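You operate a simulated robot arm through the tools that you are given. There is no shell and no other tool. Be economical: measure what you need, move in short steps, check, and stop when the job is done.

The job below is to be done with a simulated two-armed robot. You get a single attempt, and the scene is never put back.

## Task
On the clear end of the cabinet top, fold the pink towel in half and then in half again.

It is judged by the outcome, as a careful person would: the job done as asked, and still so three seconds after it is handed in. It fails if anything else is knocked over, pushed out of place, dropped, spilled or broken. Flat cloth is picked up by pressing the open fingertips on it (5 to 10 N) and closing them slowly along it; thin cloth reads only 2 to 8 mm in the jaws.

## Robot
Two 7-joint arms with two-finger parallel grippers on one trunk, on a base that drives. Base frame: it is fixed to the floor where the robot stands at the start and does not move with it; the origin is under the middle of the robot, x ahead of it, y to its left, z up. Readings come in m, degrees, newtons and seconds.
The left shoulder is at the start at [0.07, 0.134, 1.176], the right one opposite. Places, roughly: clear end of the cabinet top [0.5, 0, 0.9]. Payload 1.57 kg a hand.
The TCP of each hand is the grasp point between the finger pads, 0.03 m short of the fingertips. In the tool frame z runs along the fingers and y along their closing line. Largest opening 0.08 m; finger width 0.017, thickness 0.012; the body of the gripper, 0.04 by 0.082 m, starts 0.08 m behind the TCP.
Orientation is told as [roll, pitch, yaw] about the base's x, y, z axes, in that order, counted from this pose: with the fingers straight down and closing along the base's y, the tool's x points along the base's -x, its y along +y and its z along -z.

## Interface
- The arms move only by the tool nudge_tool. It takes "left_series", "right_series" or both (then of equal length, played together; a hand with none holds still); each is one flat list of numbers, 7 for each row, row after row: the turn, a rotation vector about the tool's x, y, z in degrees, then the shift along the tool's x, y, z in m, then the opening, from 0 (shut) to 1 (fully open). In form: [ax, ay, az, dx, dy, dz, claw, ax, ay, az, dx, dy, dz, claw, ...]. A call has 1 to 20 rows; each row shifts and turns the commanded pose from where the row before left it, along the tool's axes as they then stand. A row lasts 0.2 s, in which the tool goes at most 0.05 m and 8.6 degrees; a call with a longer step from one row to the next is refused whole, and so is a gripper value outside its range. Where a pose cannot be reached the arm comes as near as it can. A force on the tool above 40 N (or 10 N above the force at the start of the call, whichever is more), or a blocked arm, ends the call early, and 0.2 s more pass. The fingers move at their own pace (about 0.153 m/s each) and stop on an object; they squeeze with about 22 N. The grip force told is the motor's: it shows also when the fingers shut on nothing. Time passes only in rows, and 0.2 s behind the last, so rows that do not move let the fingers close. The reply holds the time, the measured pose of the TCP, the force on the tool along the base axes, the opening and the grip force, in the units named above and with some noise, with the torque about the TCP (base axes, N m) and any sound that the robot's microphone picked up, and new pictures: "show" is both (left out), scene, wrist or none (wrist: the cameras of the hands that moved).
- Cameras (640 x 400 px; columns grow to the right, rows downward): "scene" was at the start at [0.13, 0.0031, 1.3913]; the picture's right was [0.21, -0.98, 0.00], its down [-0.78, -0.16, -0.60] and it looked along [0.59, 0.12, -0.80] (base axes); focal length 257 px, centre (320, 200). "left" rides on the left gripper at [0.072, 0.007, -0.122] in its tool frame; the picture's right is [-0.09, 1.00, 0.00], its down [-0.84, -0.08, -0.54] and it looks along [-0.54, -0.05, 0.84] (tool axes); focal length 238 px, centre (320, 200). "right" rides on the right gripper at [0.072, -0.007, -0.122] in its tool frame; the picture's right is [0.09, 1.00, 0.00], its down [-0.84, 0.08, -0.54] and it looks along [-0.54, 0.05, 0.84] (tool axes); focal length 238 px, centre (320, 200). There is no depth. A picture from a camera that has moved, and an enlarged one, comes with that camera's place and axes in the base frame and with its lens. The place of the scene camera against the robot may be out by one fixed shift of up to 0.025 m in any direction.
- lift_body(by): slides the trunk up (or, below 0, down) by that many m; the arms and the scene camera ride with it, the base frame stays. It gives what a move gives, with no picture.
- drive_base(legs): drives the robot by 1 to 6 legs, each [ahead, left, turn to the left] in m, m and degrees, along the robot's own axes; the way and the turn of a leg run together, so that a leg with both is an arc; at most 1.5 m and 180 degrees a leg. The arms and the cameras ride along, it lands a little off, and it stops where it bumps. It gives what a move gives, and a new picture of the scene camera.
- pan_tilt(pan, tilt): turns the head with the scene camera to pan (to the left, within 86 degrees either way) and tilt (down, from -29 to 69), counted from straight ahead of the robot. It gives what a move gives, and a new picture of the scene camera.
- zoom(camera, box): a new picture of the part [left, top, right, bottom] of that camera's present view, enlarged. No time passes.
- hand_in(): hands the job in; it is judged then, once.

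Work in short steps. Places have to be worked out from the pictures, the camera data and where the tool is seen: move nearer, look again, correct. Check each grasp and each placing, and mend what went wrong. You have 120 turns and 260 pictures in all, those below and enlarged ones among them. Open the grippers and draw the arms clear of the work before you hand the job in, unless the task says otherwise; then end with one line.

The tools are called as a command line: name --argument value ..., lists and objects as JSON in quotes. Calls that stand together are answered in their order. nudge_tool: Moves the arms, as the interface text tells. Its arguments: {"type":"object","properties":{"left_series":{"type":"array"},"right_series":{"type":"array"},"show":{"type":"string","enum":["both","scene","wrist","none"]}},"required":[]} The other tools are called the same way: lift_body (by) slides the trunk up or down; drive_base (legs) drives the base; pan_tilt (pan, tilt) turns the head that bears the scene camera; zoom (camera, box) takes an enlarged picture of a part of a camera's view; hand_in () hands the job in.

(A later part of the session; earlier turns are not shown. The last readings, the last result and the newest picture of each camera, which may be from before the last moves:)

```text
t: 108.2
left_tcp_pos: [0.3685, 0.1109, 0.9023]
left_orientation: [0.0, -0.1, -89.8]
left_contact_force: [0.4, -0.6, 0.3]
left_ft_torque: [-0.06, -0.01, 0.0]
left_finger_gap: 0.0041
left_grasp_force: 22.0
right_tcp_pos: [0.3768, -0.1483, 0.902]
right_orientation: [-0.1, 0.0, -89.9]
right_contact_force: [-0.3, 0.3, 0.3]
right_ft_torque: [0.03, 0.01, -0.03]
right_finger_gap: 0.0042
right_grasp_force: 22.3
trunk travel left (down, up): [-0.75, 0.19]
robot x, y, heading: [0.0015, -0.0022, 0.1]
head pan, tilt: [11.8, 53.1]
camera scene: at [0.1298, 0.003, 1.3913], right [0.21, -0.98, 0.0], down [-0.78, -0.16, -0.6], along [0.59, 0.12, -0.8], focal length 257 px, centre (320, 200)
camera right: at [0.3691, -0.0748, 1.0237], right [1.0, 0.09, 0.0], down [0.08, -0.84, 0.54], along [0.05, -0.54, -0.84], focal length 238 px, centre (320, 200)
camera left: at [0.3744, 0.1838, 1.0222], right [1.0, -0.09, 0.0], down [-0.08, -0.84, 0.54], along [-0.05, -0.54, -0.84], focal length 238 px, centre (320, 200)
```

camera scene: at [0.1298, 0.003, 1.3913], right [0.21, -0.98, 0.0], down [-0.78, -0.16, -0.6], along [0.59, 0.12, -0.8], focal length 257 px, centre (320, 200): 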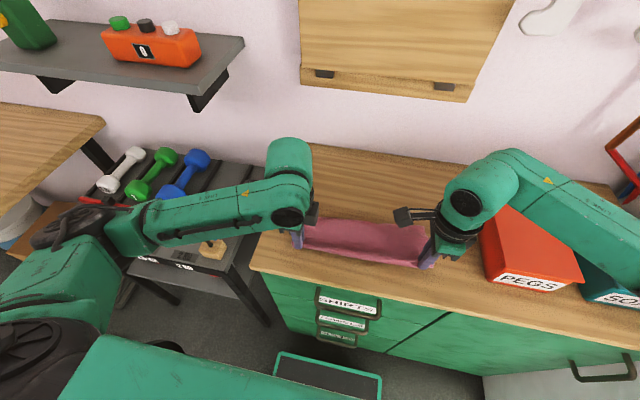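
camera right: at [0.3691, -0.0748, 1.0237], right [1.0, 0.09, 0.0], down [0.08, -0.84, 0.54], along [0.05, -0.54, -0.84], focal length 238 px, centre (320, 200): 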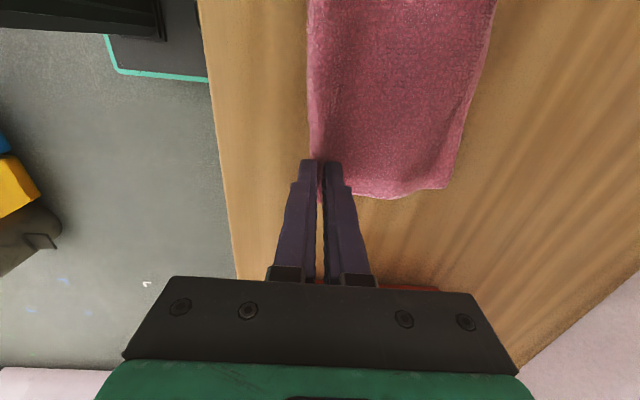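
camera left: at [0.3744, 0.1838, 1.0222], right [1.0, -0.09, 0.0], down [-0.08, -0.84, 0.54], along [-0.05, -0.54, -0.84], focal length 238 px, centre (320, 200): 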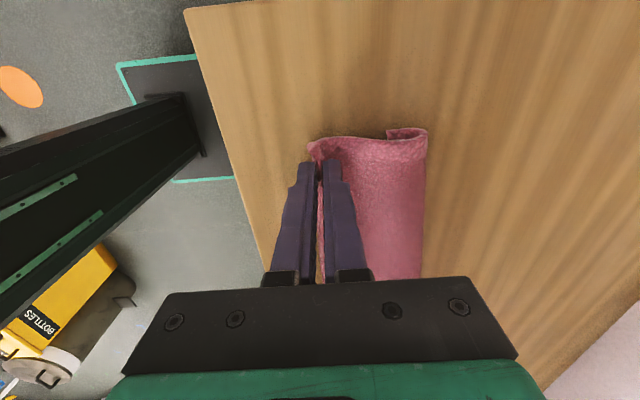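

Mostly neat; the hem corner at the left end seems curled. I zoom in on it.

zoom --camera "left" --box '[290, 100, 450, 200]'

zoom --camera "scene" --box '[270, 190, 450, 290]'

```text
4.00 times, centred on (370, 150) of left
camera zoom: at [0.3744, 0.1838, 1.0222], right [1.0, -0.09, 0.0], down [-0.08, -0.84, 0.54], along [-0.05, -0.54, -0.84], focal length 953 px, centre (120, 400)
```

zoom: 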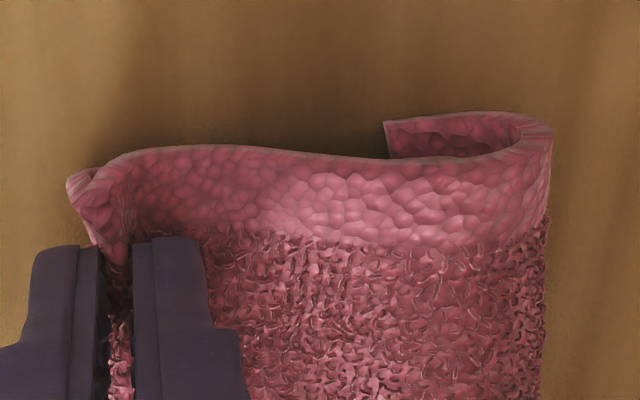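

```text
3.56 times, centred on (360, 240) of scene
camera zoom: at [0.1298, 0.003, 1.3913], right [0.21, -0.98, 0.0], down [-0.78, -0.16, -0.6], along [0.59, 0.12, -0.8], focal length 914 px, centre (178, 58)
```

zoom: 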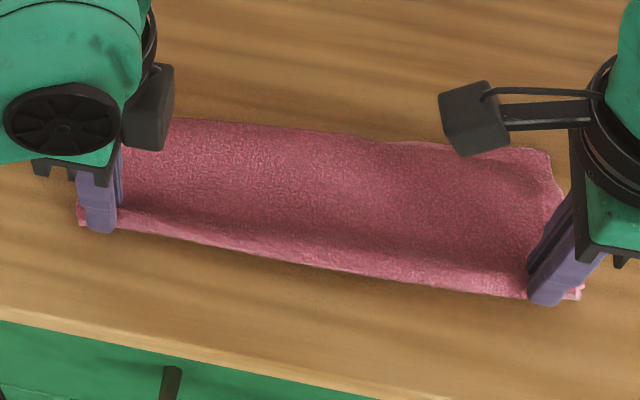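

The hem ends tucked under because the hands did not travel far enough during lowering (length below the tips is ~0.095). I lift again and move out to x ≈ 0.50, pausing to let it hang.

nudge_tool --left_series '[0, 0, 0, 0, 0, -0.02, 0, 0, 0, 0, 0, 0.018, -0.024, 0, 0, 0, 0, 0, 0.023, -0.024, 0, 0, 0, 0, 0, 0.024, -0.024, 0, 0, 0, 0, 0, 0.024, -0.024, 0, 0, 0, 0, 0, 0.023, -0.022, 0, 0, 0, 0, 0, 0.02, -0.02, 0, 0, 0, 0, 0, 0, 0, 0, 0, 0, 0, 0, 0, 0, 0]' --right_series '[0, 0, 0, 0, 0, -0.02, 0, 0, 0, 0, 0, 0.018, -0.024, 0, 0, 0, 0, 0, 0.023, -0.024, 0, 0, 0, 0, 0, 0.024, -0.024, 0, 0, 0, 0, 0, 0.024, -0.024, 0, 0, 0, 0, 0, 0.023, -0.022, 0, 0, 0, 0, 0, 0.02, -0.02, 0, 0, 0, 0, 0, 0, 0, 0, 0, 0, 0, 0, 0, 0, 0]' --show "wrist"

```text
t: 110.2
left_tcp_pos: [0.4976, 0.1116, 1.062]
left_orientation: [0.1, -0.1, -90.1]
left_contact_force: [-0.2, -0.1, -0.2]
left_ft_torque: [-0.01, 0.0, -0.03]
left_finger_gap: 0.0039
left_grasp_force: 22.0
right_tcp_pos: [0.507, -0.1478, 1.0605]
right_orientation: [-0.1, 0.0, -89.9]
right_contact_force: [0.3, -0.1, -0.5]
right_ft_torque: [0.03, -0.01, 0.02]
right_finger_gap: 0.0036
right_grasp_force: 22.1
trunk travel left (down, up): [-0.75, 0.19]
robot x, y, heading: [0.0005, -0.0001, 0.2]
head pan, tilt: [11.8, 53.1]
camera right: at [0.5002, -0.075, 1.1824], right [1.0, 0.09, 0.0], down [0.08, -0.84, 0.54], along [0.05, -0.54, -0.84], focal length 238 px, centre (320, 200)
camera left: at [0.5048, 0.1826, 1.1837], right [1.0, -0.09, 0.0], down [-0.08, -0.84, 0.54], along [-0.05, -0.54, -0.84], focal length 238 px, centre (320, 200)
```

right: 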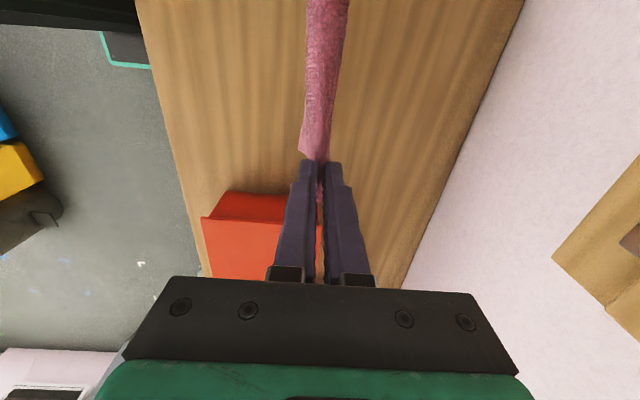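
left: 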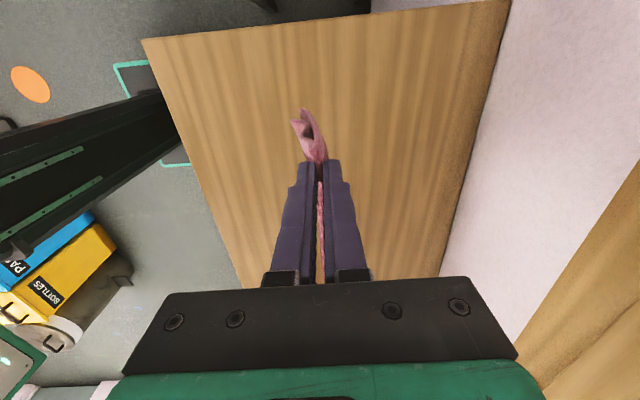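

The hems lean slightly toward the robot, so I'll lay it the other way: back to x ≈ 0.43, settle, then lower while moving away, with enough travel for the hems to trail.

nudge_tool --left_series '[0, 0, 0, 0, -0.017, 0.014, 0, 0, 0, 0, 0, -0.017, 0.014, 0, 0, 0, 0, 0, -0.017, 0.014, 0, 0, 0, 0, 0, -0.017, 0.012, 0, 0, 0, 0, 0, 0, 0, 0, 0, 0, 0, 0, 0, 0, 0, 0, 0, 0, 0, 0, 0, 0, 0, 0, 0, 0, 0.012, 0.014, 0, 0, 0, 0, 0, 0.015, 0.01, 0, 0, 0, 0, 0, 0.025, 0.007, 0, 0, 0, 0, 0, 0.024, 0.013, 0, 0, 0, 0, 0, 0.02, 0.018, 0, 0, 0, 0, 0, 0.016, 0.02, 0, 0, 0, 0, 0, 0.01, 0.015, 0, 0, 0, 0, 0, 0.004, 0.007, 0]' --right_series '[0, 0, 0, 0, -0.017, 0.014, 0, 0, 0, 0, 0, -0.017, 0.014, 0, 0, 0, 0, 0, -0.017, 0.014, 0, 0, 0, 0, 0, -0.017, 0.011, 0, 0, 0, 0, 0, 0, 0, 0, 0, 0, 0, 0, 0, 0, 0, 0, 0, 0, 0, 0, 0, 0, 0, 0, 0, 0, 0.012, 0.014, 0, 0, 0, 0, 0, 0.015, 0.01, 0, 0, 0, 0, 0, 0.025, 0.007, 0, 0, 0, 0, 0, 0.024, 0.013, 0, 0, 0, 0, 0, 0.02, 0.018, 0, 0, 0, 0, 0, 0.016, 0.02, 0, 0, 0, 0, 0, 0.01, 0.015, 0, 0, 0, 0, 0, 0.004, 0.007, 0]' --show "both"

```text
t: 113.4
left_tcp_pos: [0.559, 0.1105, 0.9015]
left_orientation: [0.0, 0.1, -89.9]
left_contact_force: [-0.1, -0.7, 0.4]
left_ft_torque: [0.0, 0.0, 0.01]
left_finger_gap: 0.0037
left_grasp_force: 21.4
right_tcp_pos: [0.5629, -0.1475, 0.9023]
right_orientation: [0.0, 0.0, -90.0]
right_contact_force: [-0.2, 0.5, -0.5]
right_ft_torque: [-0.02, 0.01, -0.02]
right_finger_gap: 0.0039
right_grasp_force: 21.8
trunk travel left (down, up): [-0.75, 0.19]
robot x, y, heading: [0.0019, -0.0018, -0.3]
head pan, tilt: [11.8, 53.1]
camera scene: at [0.13, 0.0031, 1.3913], right [0.21, -0.98, 0.0], down [-0.78, -0.16, -0.6], along [0.59, 0.12, -0.8], focal length 257 px, centre (320, 200)
camera right: at [0.5566, -0.0741, 1.0244], right [1.0, 0.09, 0.0], down [0.08, -0.84, 0.54], along [0.05, -0.54, -0.84], focal length 238 px, centre (320, 200)
camera left: at [0.5646, 0.182, 1.0227], right [1.0, -0.09, 0.0], down [-0.08, -0.84, 0.54], along [-0.05, -0.54, -0.84], focal length 238 px, centre (320, 200)
```

scene: 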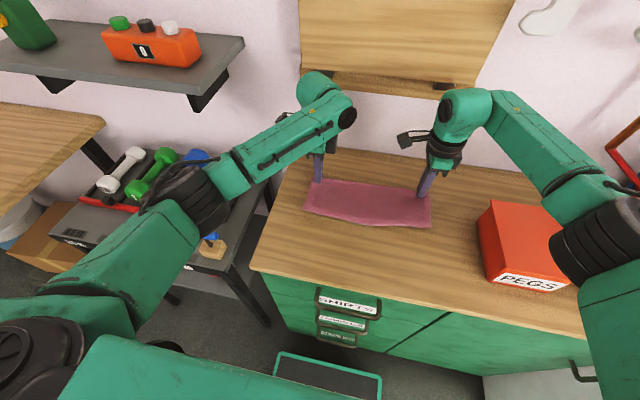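
right: 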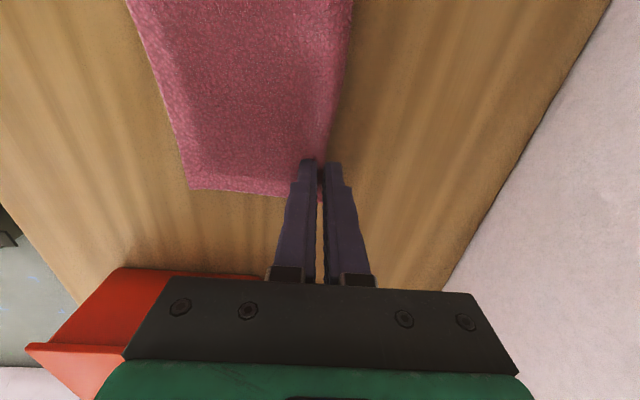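
left: 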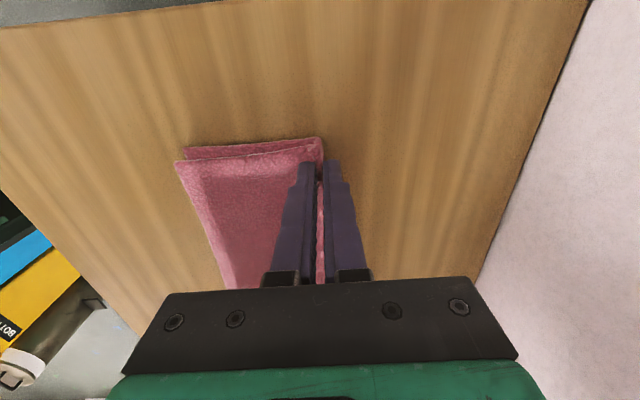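

A very neat half fold: two flat layers, fold away from the robot. I release both hands gently and lift clear.

nudge_tool --left_series '[0, 0, 0, 0, 0, 0.004, 0, 0, 0, 0, 0, 0, 0.002, 0.06, 0, 0, 0, 0, 0, 0, 0.12, 0, 0, 0, 0, 0, 0, 0.2, 0, 0, 0, 0, 0, 0, 0.3, 0, 0, 0, 0, 0, -0.01, 0.35, 0, 0, 0, 0, 0, -0.03, 0.35, 0, 0, 0, 0, -0.02, -0.04, 0.35]' --right_series '[0, 0, 0, 0, 0, 0.004, 0, 0, 0, 0, 0, 0, 0.002, 0.06, 0, 0, 0, 0, 0, 0, 0.12, 0, 0, 0, 0, 0, 0, 0.2, 0, 0, 0, 0, 0, 0, 0.3, 0, 0, 0, 0, 0, -0.01, 0.35, 0, 0, 0, 0, 0, -0.03, 0.35, 0, 0, 0, 0, -0.02, -0.04, 0.35]' --show "both"

```text
t: 115.2
left_tcp_pos: [0.5335, 0.1106, 0.9773]
left_orientation: [0.2, 0.0, -89.9]
left_contact_force: [-0.4, -0.1, 1.0]
left_ft_torque: [-0.02, -0.06, 0.0]
left_finger_gap: 0.0281
left_grasp_force: 0.1
right_tcp_pos: [0.543, -0.1467, 0.9788]
right_orientation: [0.1, 0.0, -90.0]
right_contact_force: [0.1, -0.2, -0.1]
right_ft_torque: [0.0, -0.03, 0.01]
right_finger_gap: 0.0277
right_grasp_force: 0.0
trunk travel left (down, up): [-0.75, 0.19]
robot x, y, heading: [0.0016, 0.0038, 0.3]
head pan, tilt: [11.8, 53.1]
camera scene: at [0.1266, 0.0028, 1.3916], right [0.21, -0.98, 0.0], down [-0.78, -0.16, -0.6], along [0.59, 0.12, -0.8], focal length 257 px, centre (320, 200)
camera right: at [0.5363, -0.0742, 1.0997], right [1.0, 0.09, 0.0], down [0.08, -0.84, 0.54], along [0.05, -0.54, -0.84], focal length 238 px, centre (320, 200)
camera left: at [0.539, 0.1828, 1.0976], right [1.0, -0.09, 0.0], down [-0.08, -0.84, 0.54], along [-0.05, -0.54, -0.84], focal length 238 px, centre (320, 200)
```

scene: 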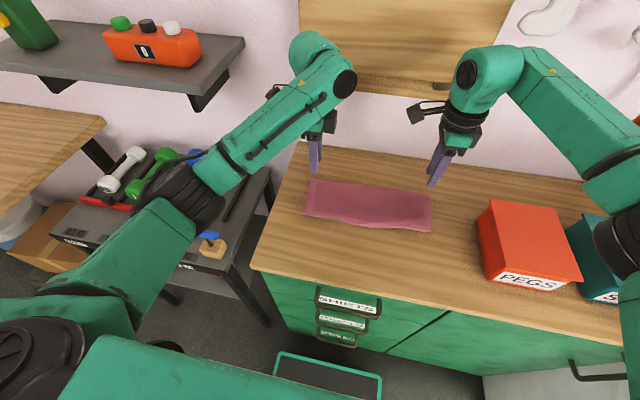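
right: 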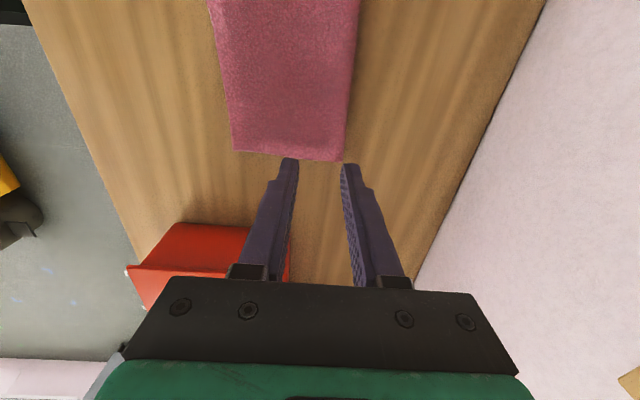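
left: 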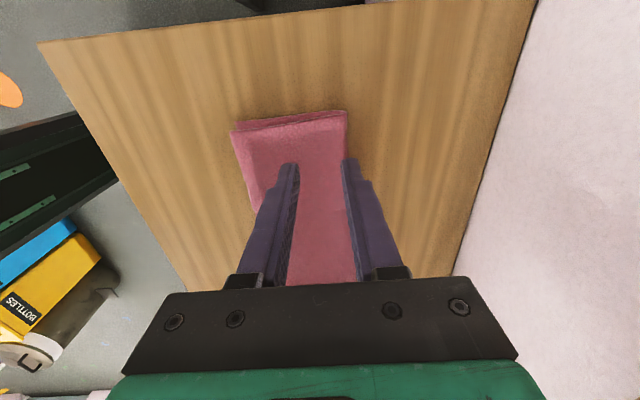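

Superb: a 0.11 x 0.30 m strip, layers aligned. For the second fold I want the strip turned 90° so each hand can take one side at mid-length; it slides easily, so one hand can press its centre and twist. I clear the right hand and bring the left over the centre (0.508, -0.022).

nudge_tool --left_series '[0, 0, 0, 0, 0, 0, 0.7, 0, 0, 0, 0, 0, 0, 0.7, 0, 0, 0, 0, 0, 0, 0.7, 0, 0, 0, -0.026, -0.005, 0, 0.7, 0, 0, 0, -0.027, -0.005, 0, 0.7, 0, 0, 0, -0.027, -0.005, 0.015, 0.7, 0, 0, 0, -0.027, -0.005, 0.02, 0.7, 0, 0, 0, -0.026, -0.0055, 0.022, 0.7]' --right_series '[0, 0, 0, 0, 0, -0.04, 0.35, 0, 0, 0, 0, 0, -0.04, 0.35, 0, 0, 0, -0.015, 0, -0.03, 0.35, 0, 0, 0, -0.03, -0.01, 0, 0.35, 0, 0, 0, -0.03, -0.02, 0, 0.35, 0, 0, 0, -0.03, -0.02, 0, 0.35, 0, 0, 0, 0, -0.02, 0, 0.35, 0, 0, 0, 0, 0, 0, 0.35]' --show "both"

```text
t: 117.0
left_tcp_pos: [0.5138, -0.0217, 0.9178]
left_orientation: [-0.1, 0.0, -90.0]
left_contact_force: [0.5, -0.3, 0.1]
left_ft_torque: [0.03, -0.01, 0.03]
left_finger_gap: 0.056
left_grasp_force: 0.0
right_tcp_pos: [0.4743, -0.2525, 1.0854]
right_orientation: [0.0, 0.0, -89.8]
right_contact_force: [-0.3, 0.1, -0.9]
right_ft_torque: [0.01, -0.05, 0.0]
right_finger_gap: 0.0281
right_grasp_force: 0.1
trunk travel left (down, up): [-0.75, 0.19]
robot x, y, heading: [0.0001, -0.0013, 0.0]
head pan, tilt: [11.8, 53.1]
camera scene: at [0.1304, 0.0021, 1.3913], right [0.21, -0.98, 0.0], down [-0.78, -0.16, -0.6], along [0.59, 0.12, -0.8], focal length 257 px, centre (320, 200)
camera right: at [0.4671, -0.1799, 1.2069], right [1.0, 0.09, 0.0], down [0.08, -0.84, 0.54], along [0.05, -0.54, -0.84], focal length 238 px, centre (320, 200)
camera left: at [0.519, 0.0489, 1.0384], right [1.0, -0.09, 0.0], down [-0.08, -0.84, 0.54], along [-0.05, -0.54, -0.84], focal length 238 px, centre (320, 200)
```

scene: 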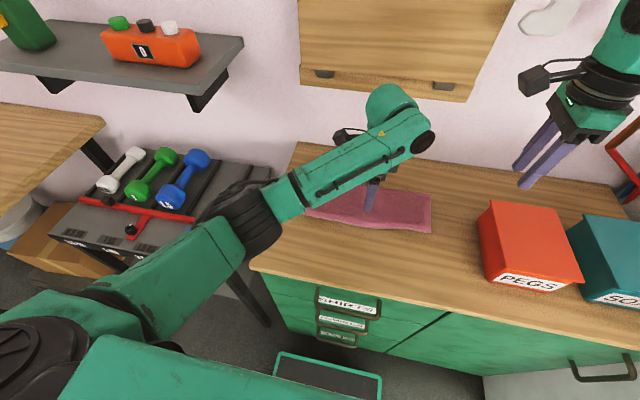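
right: 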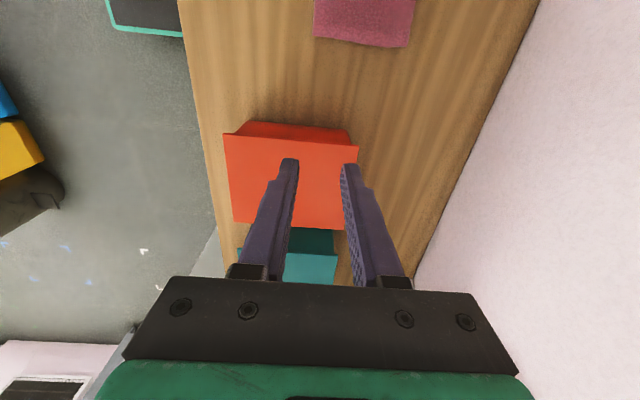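
left: 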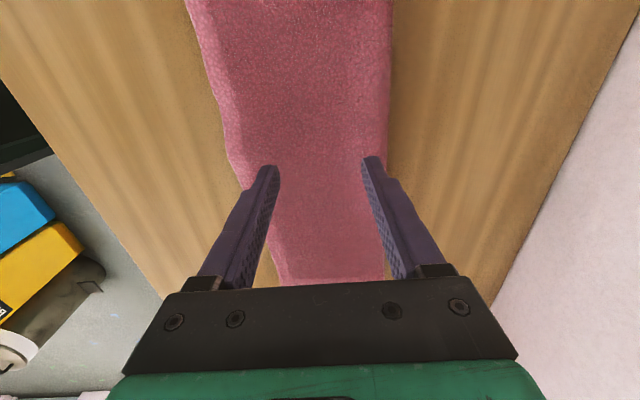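

The left hand is centred with both fingers over the strip. I press down gently.

nudge_tool --left_series '[0, 0, 0, 0, -0.002, 0.01, 0.7, 0, 0, 0, 0, 0, 0.006, 0.7, 0, 0, 0, 0, 0, 0.003, 0.7, 0, 0, 0, 0, 0, 0.002, 0.7]' --show "none"

nudge_tool --left_series '[0, 0, 0, 0, 0, 0.0015, 0.7]' --show "none"

```text
t: 118.0
left_tcp_pos: [0.5109, -0.022, 0.8979]
left_orientation: [0.0, -0.1, -90.0]
left_contact_force: [-0.3, -0.5, 2.4]
left_ft_torque: [-0.03, 0.01, -0.01]
left_finger_gap: 0.0561
left_grasp_force: 0.0
right_tcp_pos: [0.4727, -0.2513, 1.0868]
right_orientation: [0.1, 0.0, -89.9]
right_contact_force: [0.2, 0.4, 0.0]
right_ft_torque: [0.02, -0.02, 0.04]
right_finger_gap: 0.0277
right_grasp_force: 0.1
trunk travel left (down, up): [-0.75, 0.19]
robot x, y, heading: [0.0008, -0.0007, 0.1]
head pan, tilt: [11.8, 53.1]
```

```text
t: 118.4
left_tcp_pos: [0.5114, -0.0211, 0.8961]
left_orientation: [0.1, 0.0, -89.9]
left_contact_force: [0.7, -1.0, 5.6]
left_ft_torque: [-0.03, 0.0, 0.01]
left_finger_gap: 0.056
left_grasp_force: 0.1
right_tcp_pos: [0.4722, -0.2512, 1.0862]
right_orientation: [0.1, -0.1, -89.9]
right_contact_force: [-0.6, 0.6, -0.7]
right_ft_torque: [-0.03, 0.01, 0.02]
right_finger_gap: 0.0281
right_grasp_force: 0.1
trunk travel left (down, up): [-0.75, 0.19]
robot x, y, heading: [-0.0005, -0.0038, 0.1]
head pan, tilt: [11.8, 53.1]
```

5.6 N of contact; I twist 90° counter-clockwise slowly and then draw the strip 3 cm toward the robot.

nudge_tool --left_series '[0, 0, -6, 0, 0, 0.001, 0.7, 0, 0, -6, 0, 0, 0, 0.7, 0, 0, -6, 0, 0, 0, 0.7, 0, 0, -6, 0, 0, 0, 0.7, 0, 0, -6, 0, 0, 0, 0.7, 0, 0, -6, 0, 0, 0, 0.7, 0, 0, -6, 0, 0, 0, 0.7, 0, 0, -6, 0, 0, 0, 0.7, 0, 0, -6, 0, 0, 0, 0.7, 0, 0, -6, 0, 0, 0, 0.7, 0, 0, -6, 0, 0, 0, 0.7, 0, 0, -6, 0, 0, 0, 0.7, 0, 0, -6, 0, 0, 0, 0.7, 0, 0, -6, 0, 0, 0, 0.7, 0, 0, -6, 0, 0, 0, 0.7, 0, 0, 0, 0.008, 0, 0, 0.7, 0, 0, 0, 0.008, 0, 0, 0.7, 0, 0, 0, 0.008, 0, 0, 0.7, 0, 0, 0, 0.008, 0, 0, 0.7]' --show "both"

```text
t: 122.6
left_tcp_pos: [0.4969, 0.0068, 0.9008]
left_orientation: [2.2, -1.7, 2.6]
left_contact_force: [0.1, 0.6, 0.2]
left_ft_torque: [0.01, -0.02, 0.01]
left_finger_gap: 0.0563
left_grasp_force: 0.1
right_tcp_pos: [0.4735, -0.2516, 1.0853]
right_orientation: [0.0, 0.0, -90.0]
right_contact_force: [0.7, -0.4, 0.0]
right_ft_torque: [-0.01, 0.0, 0.03]
right_finger_gap: 0.0282
right_grasp_force: 0.0
trunk travel left (down, up): [-0.75, 0.19]
robot x, y, heading: [0.0024, 0.0027, 0.1]
head pan, tilt: [11.8, 53.1]
stopped in row 19 (left hand): the arm was blocked; the commanded pose is now the measured one
camera scene: at [0.1299, 0.0029, 1.3913], right [0.21, -0.98, 0.0], down [-0.78, -0.16, -0.6], along [0.59, 0.12, -0.8], focal length 257 px, centre (320, 200)
camera left: at [0.4206, 0.0052, 1.0192], right [0.04, 1.0, 0.04], down [0.82, -0.06, 0.56], along [0.56, 0.01, -0.82], focal length 238 px, centre (320, 200)
```

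scene: 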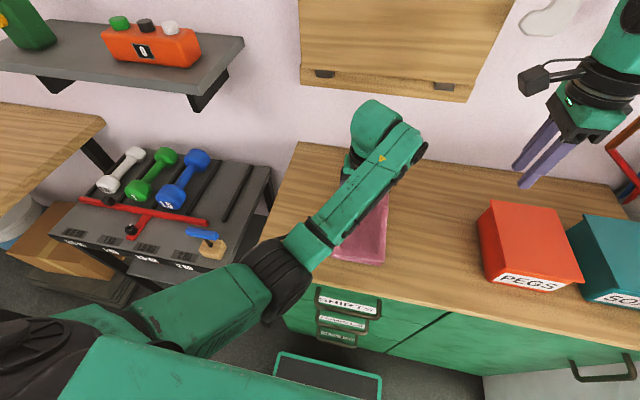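
left: 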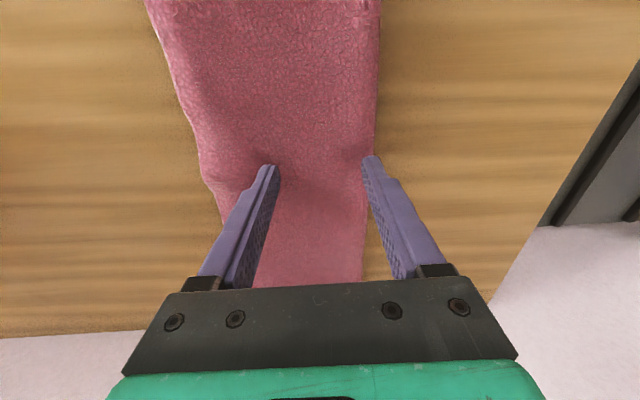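

The strip turned 90°; the arm only stopped at the drag (blocked). I lift the left hand off, straighten it and move it to its own side to look.

nudge_tool --left_series '[0, 0, 0, 0, 0, -0.02, 0.7, 0, 0, 0, 0, 0, -0.04, 0.5, 2.2, 1.7, 2.6, 0, 0.02, -0.04, 0.4, 0, 0, 0, 0.01, 0.04, 0, 0.4, 0, 0, 0, 0.01, 0.04, 0, 0.4, 0, 0, 0, 0.01, 0.03, 0, 0.4]' --right_series '[0, 0, 0, 0, 0, 0, 0.4, 0, 0, -8.2, 0, 0, 0, 0.4, 0, 0, -8.2, 0, 0, 0, 0.4, 0, 0, -8.2, 0, 0, 0, 0.4, 0, 0, -8.2, 0, 0, 0, 0.4, 0, 0, -8.2, 0, 0, 0, 0.4]' --show "both"

```text
t: 124.0
left_tcp_pos: [0.5488, 0.105, 0.9542]
left_orientation: [-0.2, 0.1, -0.2]
left_contact_force: [-0.1, -0.4, -0.2]
left_ft_torque: [0.02, -0.01, 0.02]
left_finger_gap: 0.032
left_grasp_force: 0.2
left hand out of reach, approached as far as the arm can: row 1, 2, 3, 4, 5, 6
right_tcp_pos: [0.4734, -0.2528, 1.0852]
right_orientation: [0.1, 0.0, -48.8]
right_contact_force: [-0.5, 0.2, 0.6]
right_ft_torque: [-0.02, -0.01, 0.01]
right_finger_gap: 0.0319
right_grasp_force: 0.0
trunk travel left (down, up): [-0.75, 0.19]
robot x, y, heading: [0.0017, 0.0008, 0.1]
head pan, tilt: [11.8, 53.1]
camera scene: at [0.1298, 0.0036, 1.3913], right [0.21, -0.98, 0.0], down [-0.78, -0.16, -0.6], along [0.59, 0.12, -0.8], focal length 257 px, centre (320, 200)
camera right: at [0.4207, -0.201, 1.208], right [0.69, 0.73, 0.0], down [0.61, -0.58, 0.54], along [0.39, -0.37, -0.84], focal length 238 px, centre (320, 200)
camera left: at [0.4756, 0.1118, 1.075], right [0.1, 1.0, -0.01], down [0.84, -0.08, 0.54], along [0.54, -0.06, -0.84], focal length 238 px, centre (320, 200)
```

scene: 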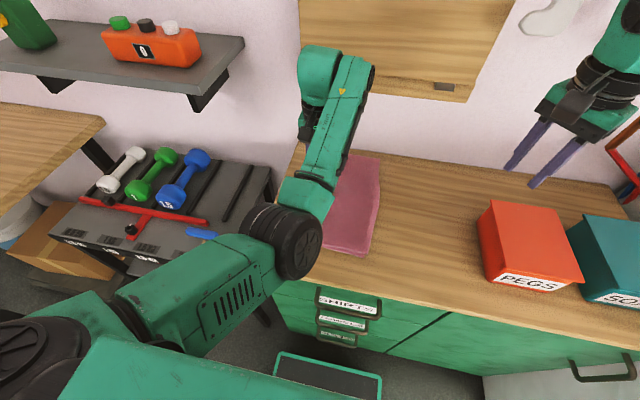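
right: 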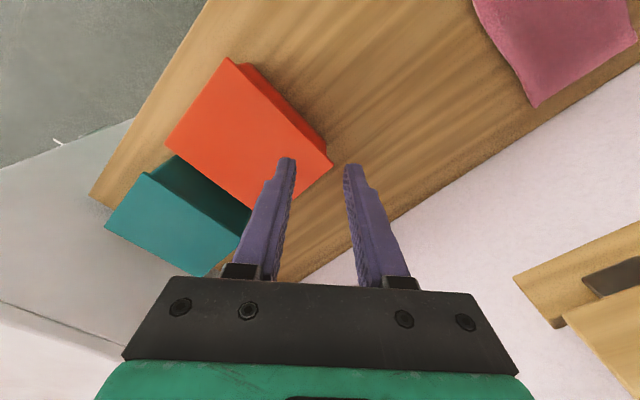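
left: 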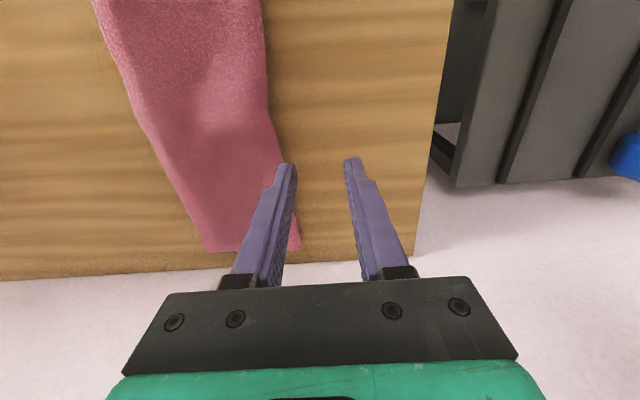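

The left arm got into an awkward elbow posture. I move it back toward its starting pose to recover a normal configuration, and finish turning the right hand back to yaw 0.

nudge_tool --left_series '[0, 0, 0, 0.005, 0.01, -0.03, 0.4, 0, 0, 0, 0.01, 0.02, -0.03, 0.4, 0, 0, 0, 0.01, 0.03, -0.03, 0.4, 0, 0, 0, 0.01, 0.03, -0.03, 0.4, 0, 0, 0, 0.01, 0.03, 0, 0.4, 0, 0, 0, 0.01, 0.02, 0, 0.4]' --right_series '[0, 0, -8.2, 0, 0, 0, 0.4, 0, 0, -8.2, 0, 0, 0, 0.4, 0, 0, -8.2, 0, 0, 0, 0.4, 0, 0, -8.2, 0, 0, 0, 0.4, 0, 0, -8.2, 0, 0, 0, 0.4, 0, 0, -7.8, 0, 0, 0, 0.4]' --show "scene"

```text
t: 125.4
left_tcp_pos: [0.5401, 0.2555, 1.0581]
left_orientation: [-0.4, 0.2, -0.2]
left_contact_force: [0.4, -0.8, 0.6]
left_ft_torque: [0.02, 0.02, 0.0]
left_finger_gap: 0.0322
left_grasp_force: 0.0
left hand out of reach, approached as far as the arm can: row 1, 2, 3, 4
right_tcp_pos: [0.4719, -0.2516, 1.087]
right_orientation: [0.0, -0.1, -0.1]
right_contact_force: [0.0, 0.2, 0.0]
right_ft_torque: [0.0, -0.02, 0.0]
right_finger_gap: 0.0317
right_grasp_force: 0.2
trunk travel left (down, up): [-0.75, 0.19]
robot x, y, heading: [-0.0041, -0.0013, -0.1]
head pan, tilt: [11.8, 53.1]
camera scene: at [0.1298, 0.0035, 1.3913], right [0.21, -0.98, 0.0], down [-0.78, -0.16, -0.6], along [0.59, 0.12, -0.8], focal length 257 px, centre (320, 200)
```

scene: 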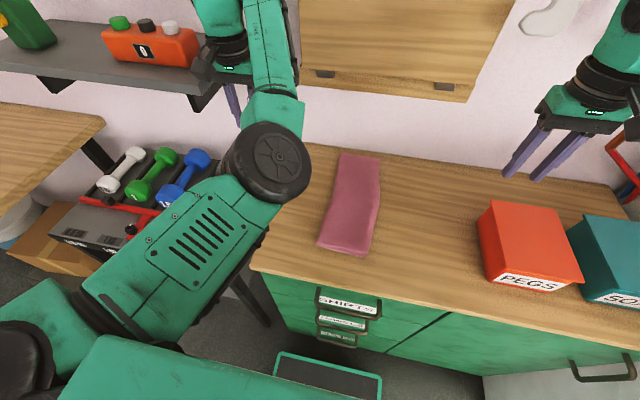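

The strip now lies along x: roughly x 0.374–0.684, y −0.042 to 0.068. First I try to get the left elbow back to its usual side by drawing that hand in toward the robot and out to the left.

nudge_tool --left_series '[0, 0, 0, 0.03, 0.02, -0.02, 0.4, 0, 0, 0, 0.03, 0.02, -0.02, 0.4, 0, 0, 0, 0.04, 0.01, -0.01, 0.4, 0, 0, 0, 0.04, 0, 0, 0.4, 0, 0, 0, 0.04, 0, 0, 0.4]' --show "scene"

```text
t: 126.6
left_tcp_pos: [0.492, 0.2942, 1.0983]
left_orientation: [-0.6, -0.3, -2.7]
left_contact_force: [11.3, -29.5, -5.2]
left_ft_torque: [1.08, 0.48, -0.45]
left_finger_gap: 0.0074
left_grasp_force: 0.1
left hand out of reach, approached as far as the arm can: row 1, 2, 3, 4, 5
right_tcp_pos: [0.4728, -0.263, 1.085]
right_orientation: [0.5, 0.0, -0.4]
right_contact_force: [0.0, 0.2, -0.1]
right_ft_torque: [0.0, -0.04, 0.04]
right_finger_gap: 0.0321
right_grasp_force: 0.1
trunk travel left (down, up): [-0.75, 0.19]
robot x, y, heading: [-0.0029, -0.0043, -0.4]
head pan, tilt: [11.8, 53.1]
stopped in row 5 (left hand): the force on the tool passed its limit (the readings are from after the stop); the commanded pose is now the measured one
camera scene: at [0.1307, -0.009, 1.3914], right [0.2, -0.98, -0.01], down [-0.78, -0.16, -0.6], along [0.59, 0.13, -0.8], focal length 257 px, centre (320, 200)
```

scene: 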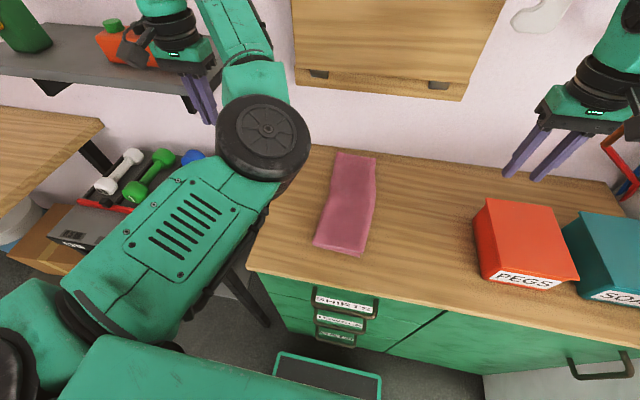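

The left fingers touched the shelf edge on the left. I immediately back off to the right.

nudge_tool --left_series '[0, 0, 0, 0, -0.02, 0, 0.4, 0, 0, 0, 0, -0.03, 0, 0.4]' --show "both"

```text
t: 127.2
left_tcp_pos: [0.5126, 0.285, 1.102]
left_orientation: [-0.4, -0.4, -1.5]
left_contact_force: [-4.3, -8.6, 2.2]
left_ft_torque: [0.39, -0.12, 0.24]
left_finger_gap: 0.0232
left_grasp_force: 0.1
left hand out of reach, approached as far as the arm can: row 1, 2
right_tcp_pos: [0.4715, -0.2538, 1.0867]
right_orientation: [0.1, 0.0, 0.0]
right_contact_force: [-0.5, 1.4, -0.6]
right_ft_torque: [0.01, 0.01, 0.0]
right_finger_gap: 0.0319
right_grasp_force: 0.1
trunk travel left (down, up): [-0.75, 0.19]
robot x, y, heading: [-0.0027, -0.0024, -0.2]
head pan, tilt: [11.8, 53.1]
camera scene: at [0.1294, 0.0006, 1.3916], right [0.2, -0.98, 0.0], down [-0.78, -0.16, -0.6], along [0.59, 0.12, -0.8], focal length 257 px, centre (320, 200)
camera left: at [0.4392, 0.2947, 1.2227], right [0.12, 0.99, -0.01], down [0.83, -0.1, 0.55], along [0.55, -0.07, -0.84], focal length 238 px, centre (320, 200)
```

scene: 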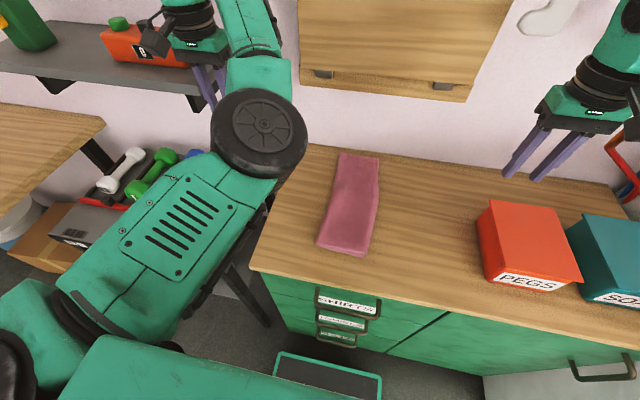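
left: 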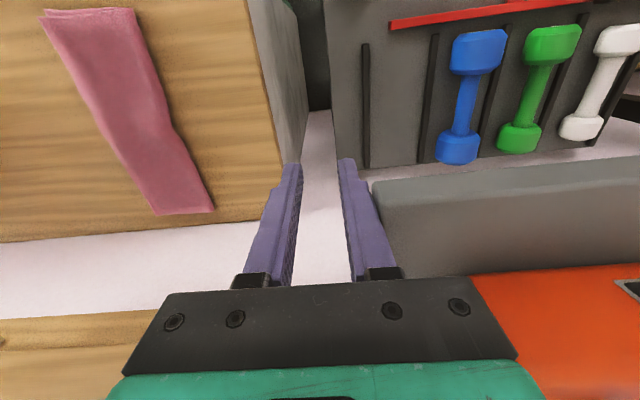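

The shelf's things look unmoved. I retrace the way: slightly out, right and down.

nudge_tool --left_series '[0, 0, 0, -0.01, -0.02, 0.01, 0.4, 0, 0, 0, -0.01, -0.02, 0.015, 0.4, 0, 0, 0, -0.005, -0.03, 0.015, 0.4]' --show "none"

```text
t: 128.0
left_tcp_pos: [0.553, 0.2223, 1.0599]
left_orientation: [-0.6, -0.4, -1.7]
left_contact_force: [0.3, -0.4, -0.4]
left_ft_torque: [-0.04, 0.03, 0.0]
left_finger_gap: 0.0321
left_grasp_force: 0.1
left hand out of reach, approached as far as the arm can: row 1, 2, 3
right_tcp_pos: [0.4744, -0.2538, 1.085]
right_orientation: [0.0, 0.0, -0.1]
right_contact_force: [-0.9, 0.6, 0.5]
right_ft_torque: [0.0, -0.04, 0.02]
right_finger_gap: 0.032
right_grasp_force: 0.1
trunk travel left (down, up): [-0.75, 0.19]
robot x, y, heading: [-0.001, -0.0006, 0.1]
head pan, tilt: [11.8, 53.1]
```

Free again. The left arm seems wound up from the twist, so I unwind by turning the wrist back to yaw -90° while coming a little right.

nudge_tool --left_series '[0, 0, 0, 0, -0.03, 0, 0.4, 0, 0, 0, 0, -0.03, 0, 0.4, 0, 0, 8, 0, 0, 0, 0.4, 0, 0, 8, 0, 0, 0, 0.4, 0, 0, 8, 0, 0, 0, 0.4, 0, 0, 8, 0, 0, 0, 0.4, 0, 0, 8, 0, 0, 0, 0.4, 0, 0, 8, 0, 0, 0, 0.4, 0, 0, 8, 0, 0, 0, 0.4, 0, 0, 8, 0, 0, 0, 0.4, 0, 0, 8, 0, 0, 0, 0.4, 0, 0, 8, 0, 0, 0, 0.4, 0, 0, 8, 0, 0, 0, 0.4]' --show "scene"

```text
t: 130.8
left_tcp_pos: [0.5722, 0.168, 1.0598]
left_orientation: [0.3, -0.6, -89.9]
left_contact_force: [0.4, 0.0, 0.0]
left_ft_torque: [0.01, 0.02, 0.01]
left_finger_gap: 0.0319
left_grasp_force: 0.1
left hand out of reach, approached as far as the arm can: row 1, 2
right_tcp_pos: [0.4731, -0.2527, 1.0862]
right_orientation: [0.1, -0.1, -0.2]
right_contact_force: [-0.5, 0.6, 0.1]
right_ft_torque: [0.01, -0.01, 0.0]
right_finger_gap: 0.0323
right_grasp_force: 0.1
trunk travel left (down, up): [-0.75, 0.19]
robot x, y, heading: [0.0006, -0.0003, -0.2]
head pan, tilt: [11.8, 53.1]
camera scene: at [0.1303, 0.0026, 1.3913], right [0.2, -0.98, 0.0], down [-0.78, -0.16, -0.6], along [0.59, 0.12, -0.8], focal length 257 px, centre (320, 200)
```

scene: 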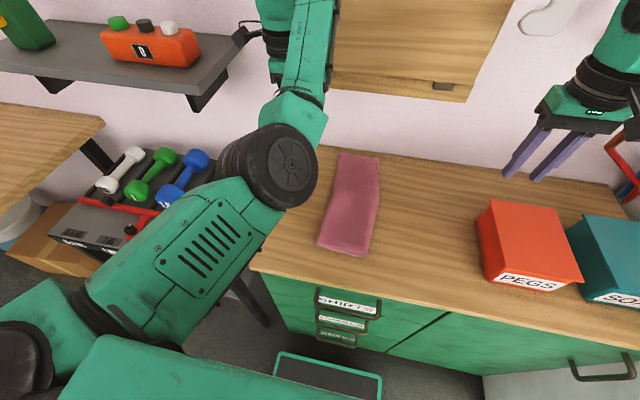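

Yaw −90° is reachable again. I try drawing the hand back toward the robot in this pose.

nudge_tool --left_series '[0, 0, 0, 0, -0.03, 0, 0.4, 0, 0, 0, 0, -0.03, 0, 0.4, 0, 0, 0, 0, -0.03, 0, 0.4, 0, 0, 0, 0, -0.03, 0, 0.4]' --show "scene"

```text
t: 131.8
left_tcp_pos: [0.5693, 0.1764, 1.0586]
left_orientation: [0.2, -0.7, -89.9]
left_contact_force: [0.7, -0.1, -0.1]
left_ft_torque: [-0.04, -0.01, -0.02]
left_finger_gap: 0.032
left_grasp_force: 0.0
left hand out of reach, approached as far as the arm can: row 1, 2, 3, 4
right_tcp_pos: [0.4734, -0.252, 1.0861]
right_orientation: [0.1, -0.1, -0.1]
right_contact_force: [0.7, 0.2, -0.3]
right_ft_torque: [0.0, -0.03, 0.0]
right_finger_gap: 0.032
right_grasp_force: 0.2
trunk travel left (down, up): [-0.75, 0.19]
robot x, y, heading: [0.0031, -0.0012, -0.4]
head pan, tilt: [11.8, 53.1]
camera scene: at [0.1302, 0.0026, 1.3913], right [0.2, -0.98, 0.0], down [-0.78, -0.16, -0.6], along [0.59, 0.12, -0.8], focal length 257 px, centre (320, 200)
```

scene: 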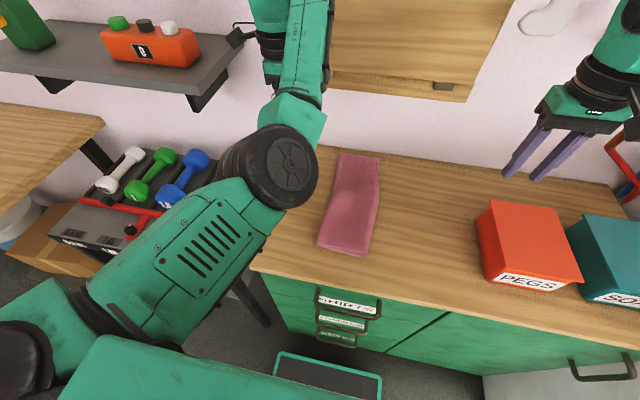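

The arm is stuck against a wrist limit because the elbow swung inward during the twist. I'll reverse that history: yaw back to 0 here, go to the place where the twist ended (above the strip), and untwist there.

nudge_tool --left_series '[0, 0, -8.2, 0, 0, 0, 0.4, 0, 0, -8.2, 0, 0, 0, 0.4, 0, 0, -8.2, 0, 0, 0, 0.4, 0, 0, -8.2, 0, 0, 0, 0.4, 0, 0, -8.2, 0, 0, 0, 0.4, 0, 0, -8.2, 0, 0, 0, 0.4, 0, 0, -8.2, 0, 0, 0, 0.4, 0, 0, -8.2, 0, 0, 0, 0.4, 0, 0, -8.2, 0, 0, 0, 0.4, 0, 0, -8.2, 0, 0, 0, 0.4, 0, 0, -8, 0, 0, 0, 0.4, 0, 0, 0, 0.004, -0.028, 0.02, 0.4, 0, 0, 0, 0.006, -0.028, 0.02, 0.4, 0, 0, 0, 0.01, -0.028, 0.02, 0.4, 0, 0, 0, 0.012, -0.028, 0.02, 0.4, 0, 0, 0, 0.015, -0.028, 0.02, 0.4, 0, 0, 0, 0.015, -0.028, 0.02, 0.4]' --show "scene"

```text
t: 135.4
left_tcp_pos: [0.5342, 0.0177, 0.9408]
left_orientation: [-0.4, -1.1, 1.4]
left_contact_force: [0.1, -0.6, 0.2]
left_ft_torque: [0.02, -0.02, -0.01]
left_finger_gap: 0.0319
left_grasp_force: 0.0
left hand out of reach, approached as far as the arm can: row 12, 13, 14
right_tcp_pos: [0.4728, -0.2531, 1.0856]
right_orientation: [-0.1, 0.0, -0.1]
right_contact_force: [0.0, 0.3, 0.7]
right_ft_torque: [0.03, -0.01, 0.03]
right_finger_gap: 0.0321
right_grasp_force: 0.0
trunk travel left (down, up): [-0.75, 0.19]
robot x, y, heading: [-0.0043, 0.0021, -0.1]
head pan, tilt: [11.8, 53.1]
camera scene: at [0.13, 0.0022, 1.3914], right [0.2, -0.98, 0.0], down [-0.78, -0.16, -0.6], along [0.59, 0.12, -0.8], focal length 257 px, centre (320, 200)
```

scene: 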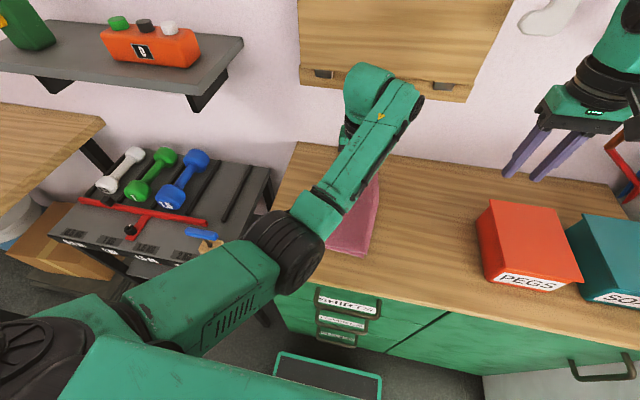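

Reachable here. Now I untwist to yaw −90° at this spot (raised a little), expecting the elbow to swing back out.

nudge_tool --left_series '[0, 0, 8.2, 0, 0, -0.01, 0.4, 0, 0, 8.2, 0, 0, 0, 0.4, 0, 0, 8.2, 0, 0, 0, 0.4, 0, 0, 8.2, 0, 0, 0, 0.4, 0, 0, 8.2, 0, 0, 0, 0.4, 0, 0, 8.2, 0, 0, 0, 0.4, 0, 0, 8.2, 0, 0, 0, 0.4, 0, 0, 8.2, 0, 0, 0, 0.4, 0, 0, 8.2, 0, 0, 0, 0.4, 0, 0, 8.2, 0, 0, 0, 0.4, 0, 0, 8.2, 0, 0, 0, 0.4, 0, 0, 0, 0.02, -0.02, -0.01, 0.4, 0, 0, 0, 0.03, -0.02, -0.01, 0.4, 0, 0, 0, 0.03, -0.02, -0.01, 0.4, 0, 0, 0, 0.03, 0, -0.01, 0.4]' --show "scene"

```text
t: 138.6
left_tcp_pos: [0.5353, 0.1178, 0.928]
left_orientation: [0.2, 0.5, -89.0]
left_contact_force: [0.8, -0.4, 0.0]
left_ft_torque: [0.02, 0.01, -0.01]
left_finger_gap: 0.0319
left_grasp_force: 0.0
left hand out of reach, approached as far as the arm can: row 12, 13, 14, 15
right_tcp_pos: [0.4731, -0.2523, 1.0869]
right_orientation: [0.1, 0.0, -0.2]
right_contact_force: [-0.3, 0.0, -0.5]
right_ft_torque: [-0.02, 0.04, -0.02]
right_finger_gap: 0.0319
right_grasp_force: 0.1
trunk travel left (down, up): [-0.75, 0.19]
robot x, y, heading: [0.004, -0.0016, -0.2]
head pan, tilt: [11.8, 53.1]
camera scene: at [0.1303, 0.003, 1.3913], right [0.2, -0.98, 0.0], down [-0.78, -0.16, -0.6], along [0.59, 0.12, -0.8], focal length 257 px, centre (320, 200)
```

scene: 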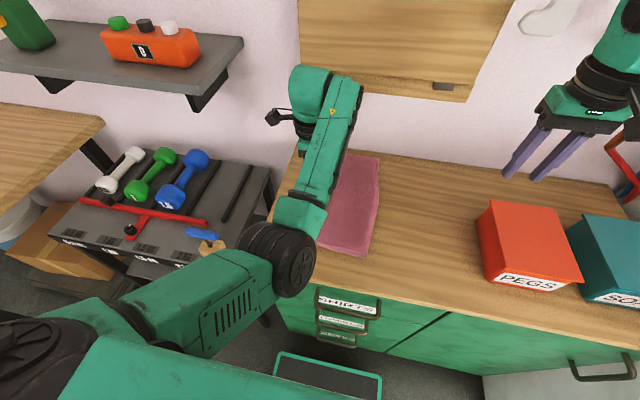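

Still wound. Turning the wrist to negative yaw had pushed the elbow inward, so turning strongly to positive yaw should force it back out; I rotate 170° that way in place.

nudge_tool --left_series '[0, 0, -8.5, 0, 0, -0.01, 0.4, 0, 0, -8.5, 0, 0, 0, 0.4, 0, 0, -8.5, 0, 0, 0, 0.4, 0, 0, -8.5, 0, 0, 0, 0.4, 0, 0, -8.5, 0, 0, 0, 0.4, 0, 0, -8.5, 0, 0, 0, 0.4, 0, 0, -8.5, 0, 0, 0, 0.4, 0, 0, -8.5, 0, 0, 0, 0.4, 0, 0, -8.5, 0, 0, 0, 0.4, 0, 0, -8.5, 0, 0, 0, 0.4, 0, 0, -8.5, 0, 0, 0, 0.4, 0, 0, -8.5, 0, 0, 0, 0.4, 0, 0, -8.5, 0, 0, 0, 0.4, 0, 0, -8.5, 0, 0, 0, 0.4, 0, 0, -8.5, 0, 0, 0, 0.4, 0, 0, -8.5, 0, 0, 0, 0.4, 0, 0, -8.5, 0, 0, 0, 0.4, 0, 0, -8.5, 0, 0, 0, 0.4, 0, 0, -8.5, 0, 0, 0, 0.4, 0, 0, -8.5, 0, 0, 0, 0.4]' --show "scene"

```text
t: 142.8
left_tcp_pos: [0.539, 0.1147, 0.937]
left_orientation: [-0.3, 0.0, 80.9]
left_contact_force: [0.6, -0.2, 0.2]
left_ft_torque: [0.01, 0.03, -0.01]
left_finger_gap: 0.0322
left_grasp_force: 0.0
left hand out of reach, approached as far as the arm can: row 1
right_tcp_pos: [0.4746, -0.2527, 1.086]
right_orientation: [0.0, 0.0, -0.1]
right_contact_force: [0.6, -0.6, -0.1]
right_ft_torque: [0.01, -0.02, -0.03]
right_finger_gap: 0.032
right_grasp_force: 0.1
trunk travel left (down, up): [-0.75, 0.19]
robot x, y, heading: [-0.0009, -0.0011, -0.3]
head pan, tilt: [11.8, 53.1]
camera scene: at [0.1302, 0.0025, 1.3913], right [0.2, -0.98, 0.0], down [-0.78, -0.16, -0.6], along [0.59, 0.12, -0.8], focal length 257 px, centre (320, 200)
```

scene: 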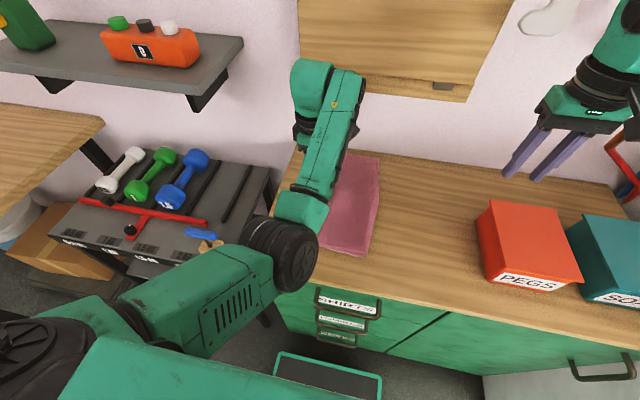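

No effect yet; I continue the same rotation until the wrist limit pushes the elbow.

nudge_tool --left_series '[0, 0, -8.5, 0, 0, 0, 0.4, 0, 0, -8.5, 0, 0, 0, 0.4, 0, 0, -8.5, 0, 0, 0, 0.4, 0, 0, -8.5, 0, 0, 0, 0.4, 0, 0, -8.5, 0, 0, 0, 0.4, 0, 0, -8.5, 0, 0, 0, 0.4, 0, 0, -8.5, 0, 0, 0, 0.4, 0, 0, -8.5, 0, 0, 0, 0.4, 0, 0, -8.5, 0, 0, 0, 0.4, 0, 0, -8.5, 0, 0, 0, 0.4, 0, 0, -8.5, 0, 0, 0, 0.4, 0, 0, -8.5, 0, 0, 0, 0.4]' --show "scene"

```text
t: 145.4
left_tcp_pos: [0.5344, 0.1914, 0.9395]
left_orientation: [0.9, 0.4, -178.1]
left_contact_force: [0.1, -0.6, -0.1]
left_ft_torque: [0.01, -0.02, 0.0]
left_finger_gap: 0.032
left_grasp_force: 0.2
left hand out of reach, approached as far as the arm can: row 10, 11, 12
right_tcp_pos: [0.4725, -0.2534, 1.0869]
right_orientation: [-0.1, 0.1, -0.2]
right_contact_force: [-0.1, 0.1, -0.9]
right_ft_torque: [-0.01, 0.0, 0.0]
right_finger_gap: 0.0319
right_grasp_force: 0.1
trunk travel left (down, up): [-0.75, 0.19]
robot x, y, heading: [0.0001, 0.0004, -0.1]
head pan, tilt: [11.8, 53.1]
camera scene: at [0.1302, 0.0033, 1.3913], right [0.2, -0.98, 0.0], down [-0.78, -0.16, -0.6], along [0.59, 0.12, -0.8], focal length 257 px, centre (320, 200)
```

scene: 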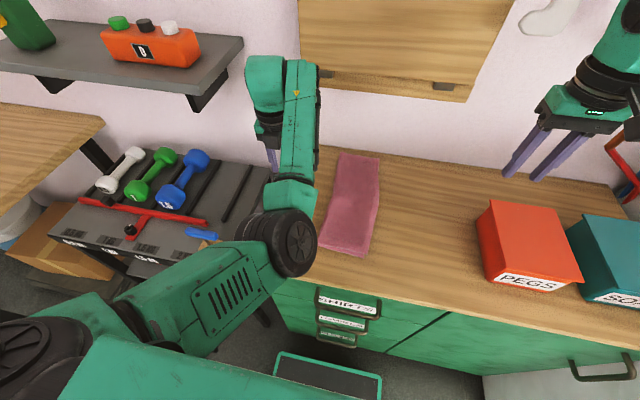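

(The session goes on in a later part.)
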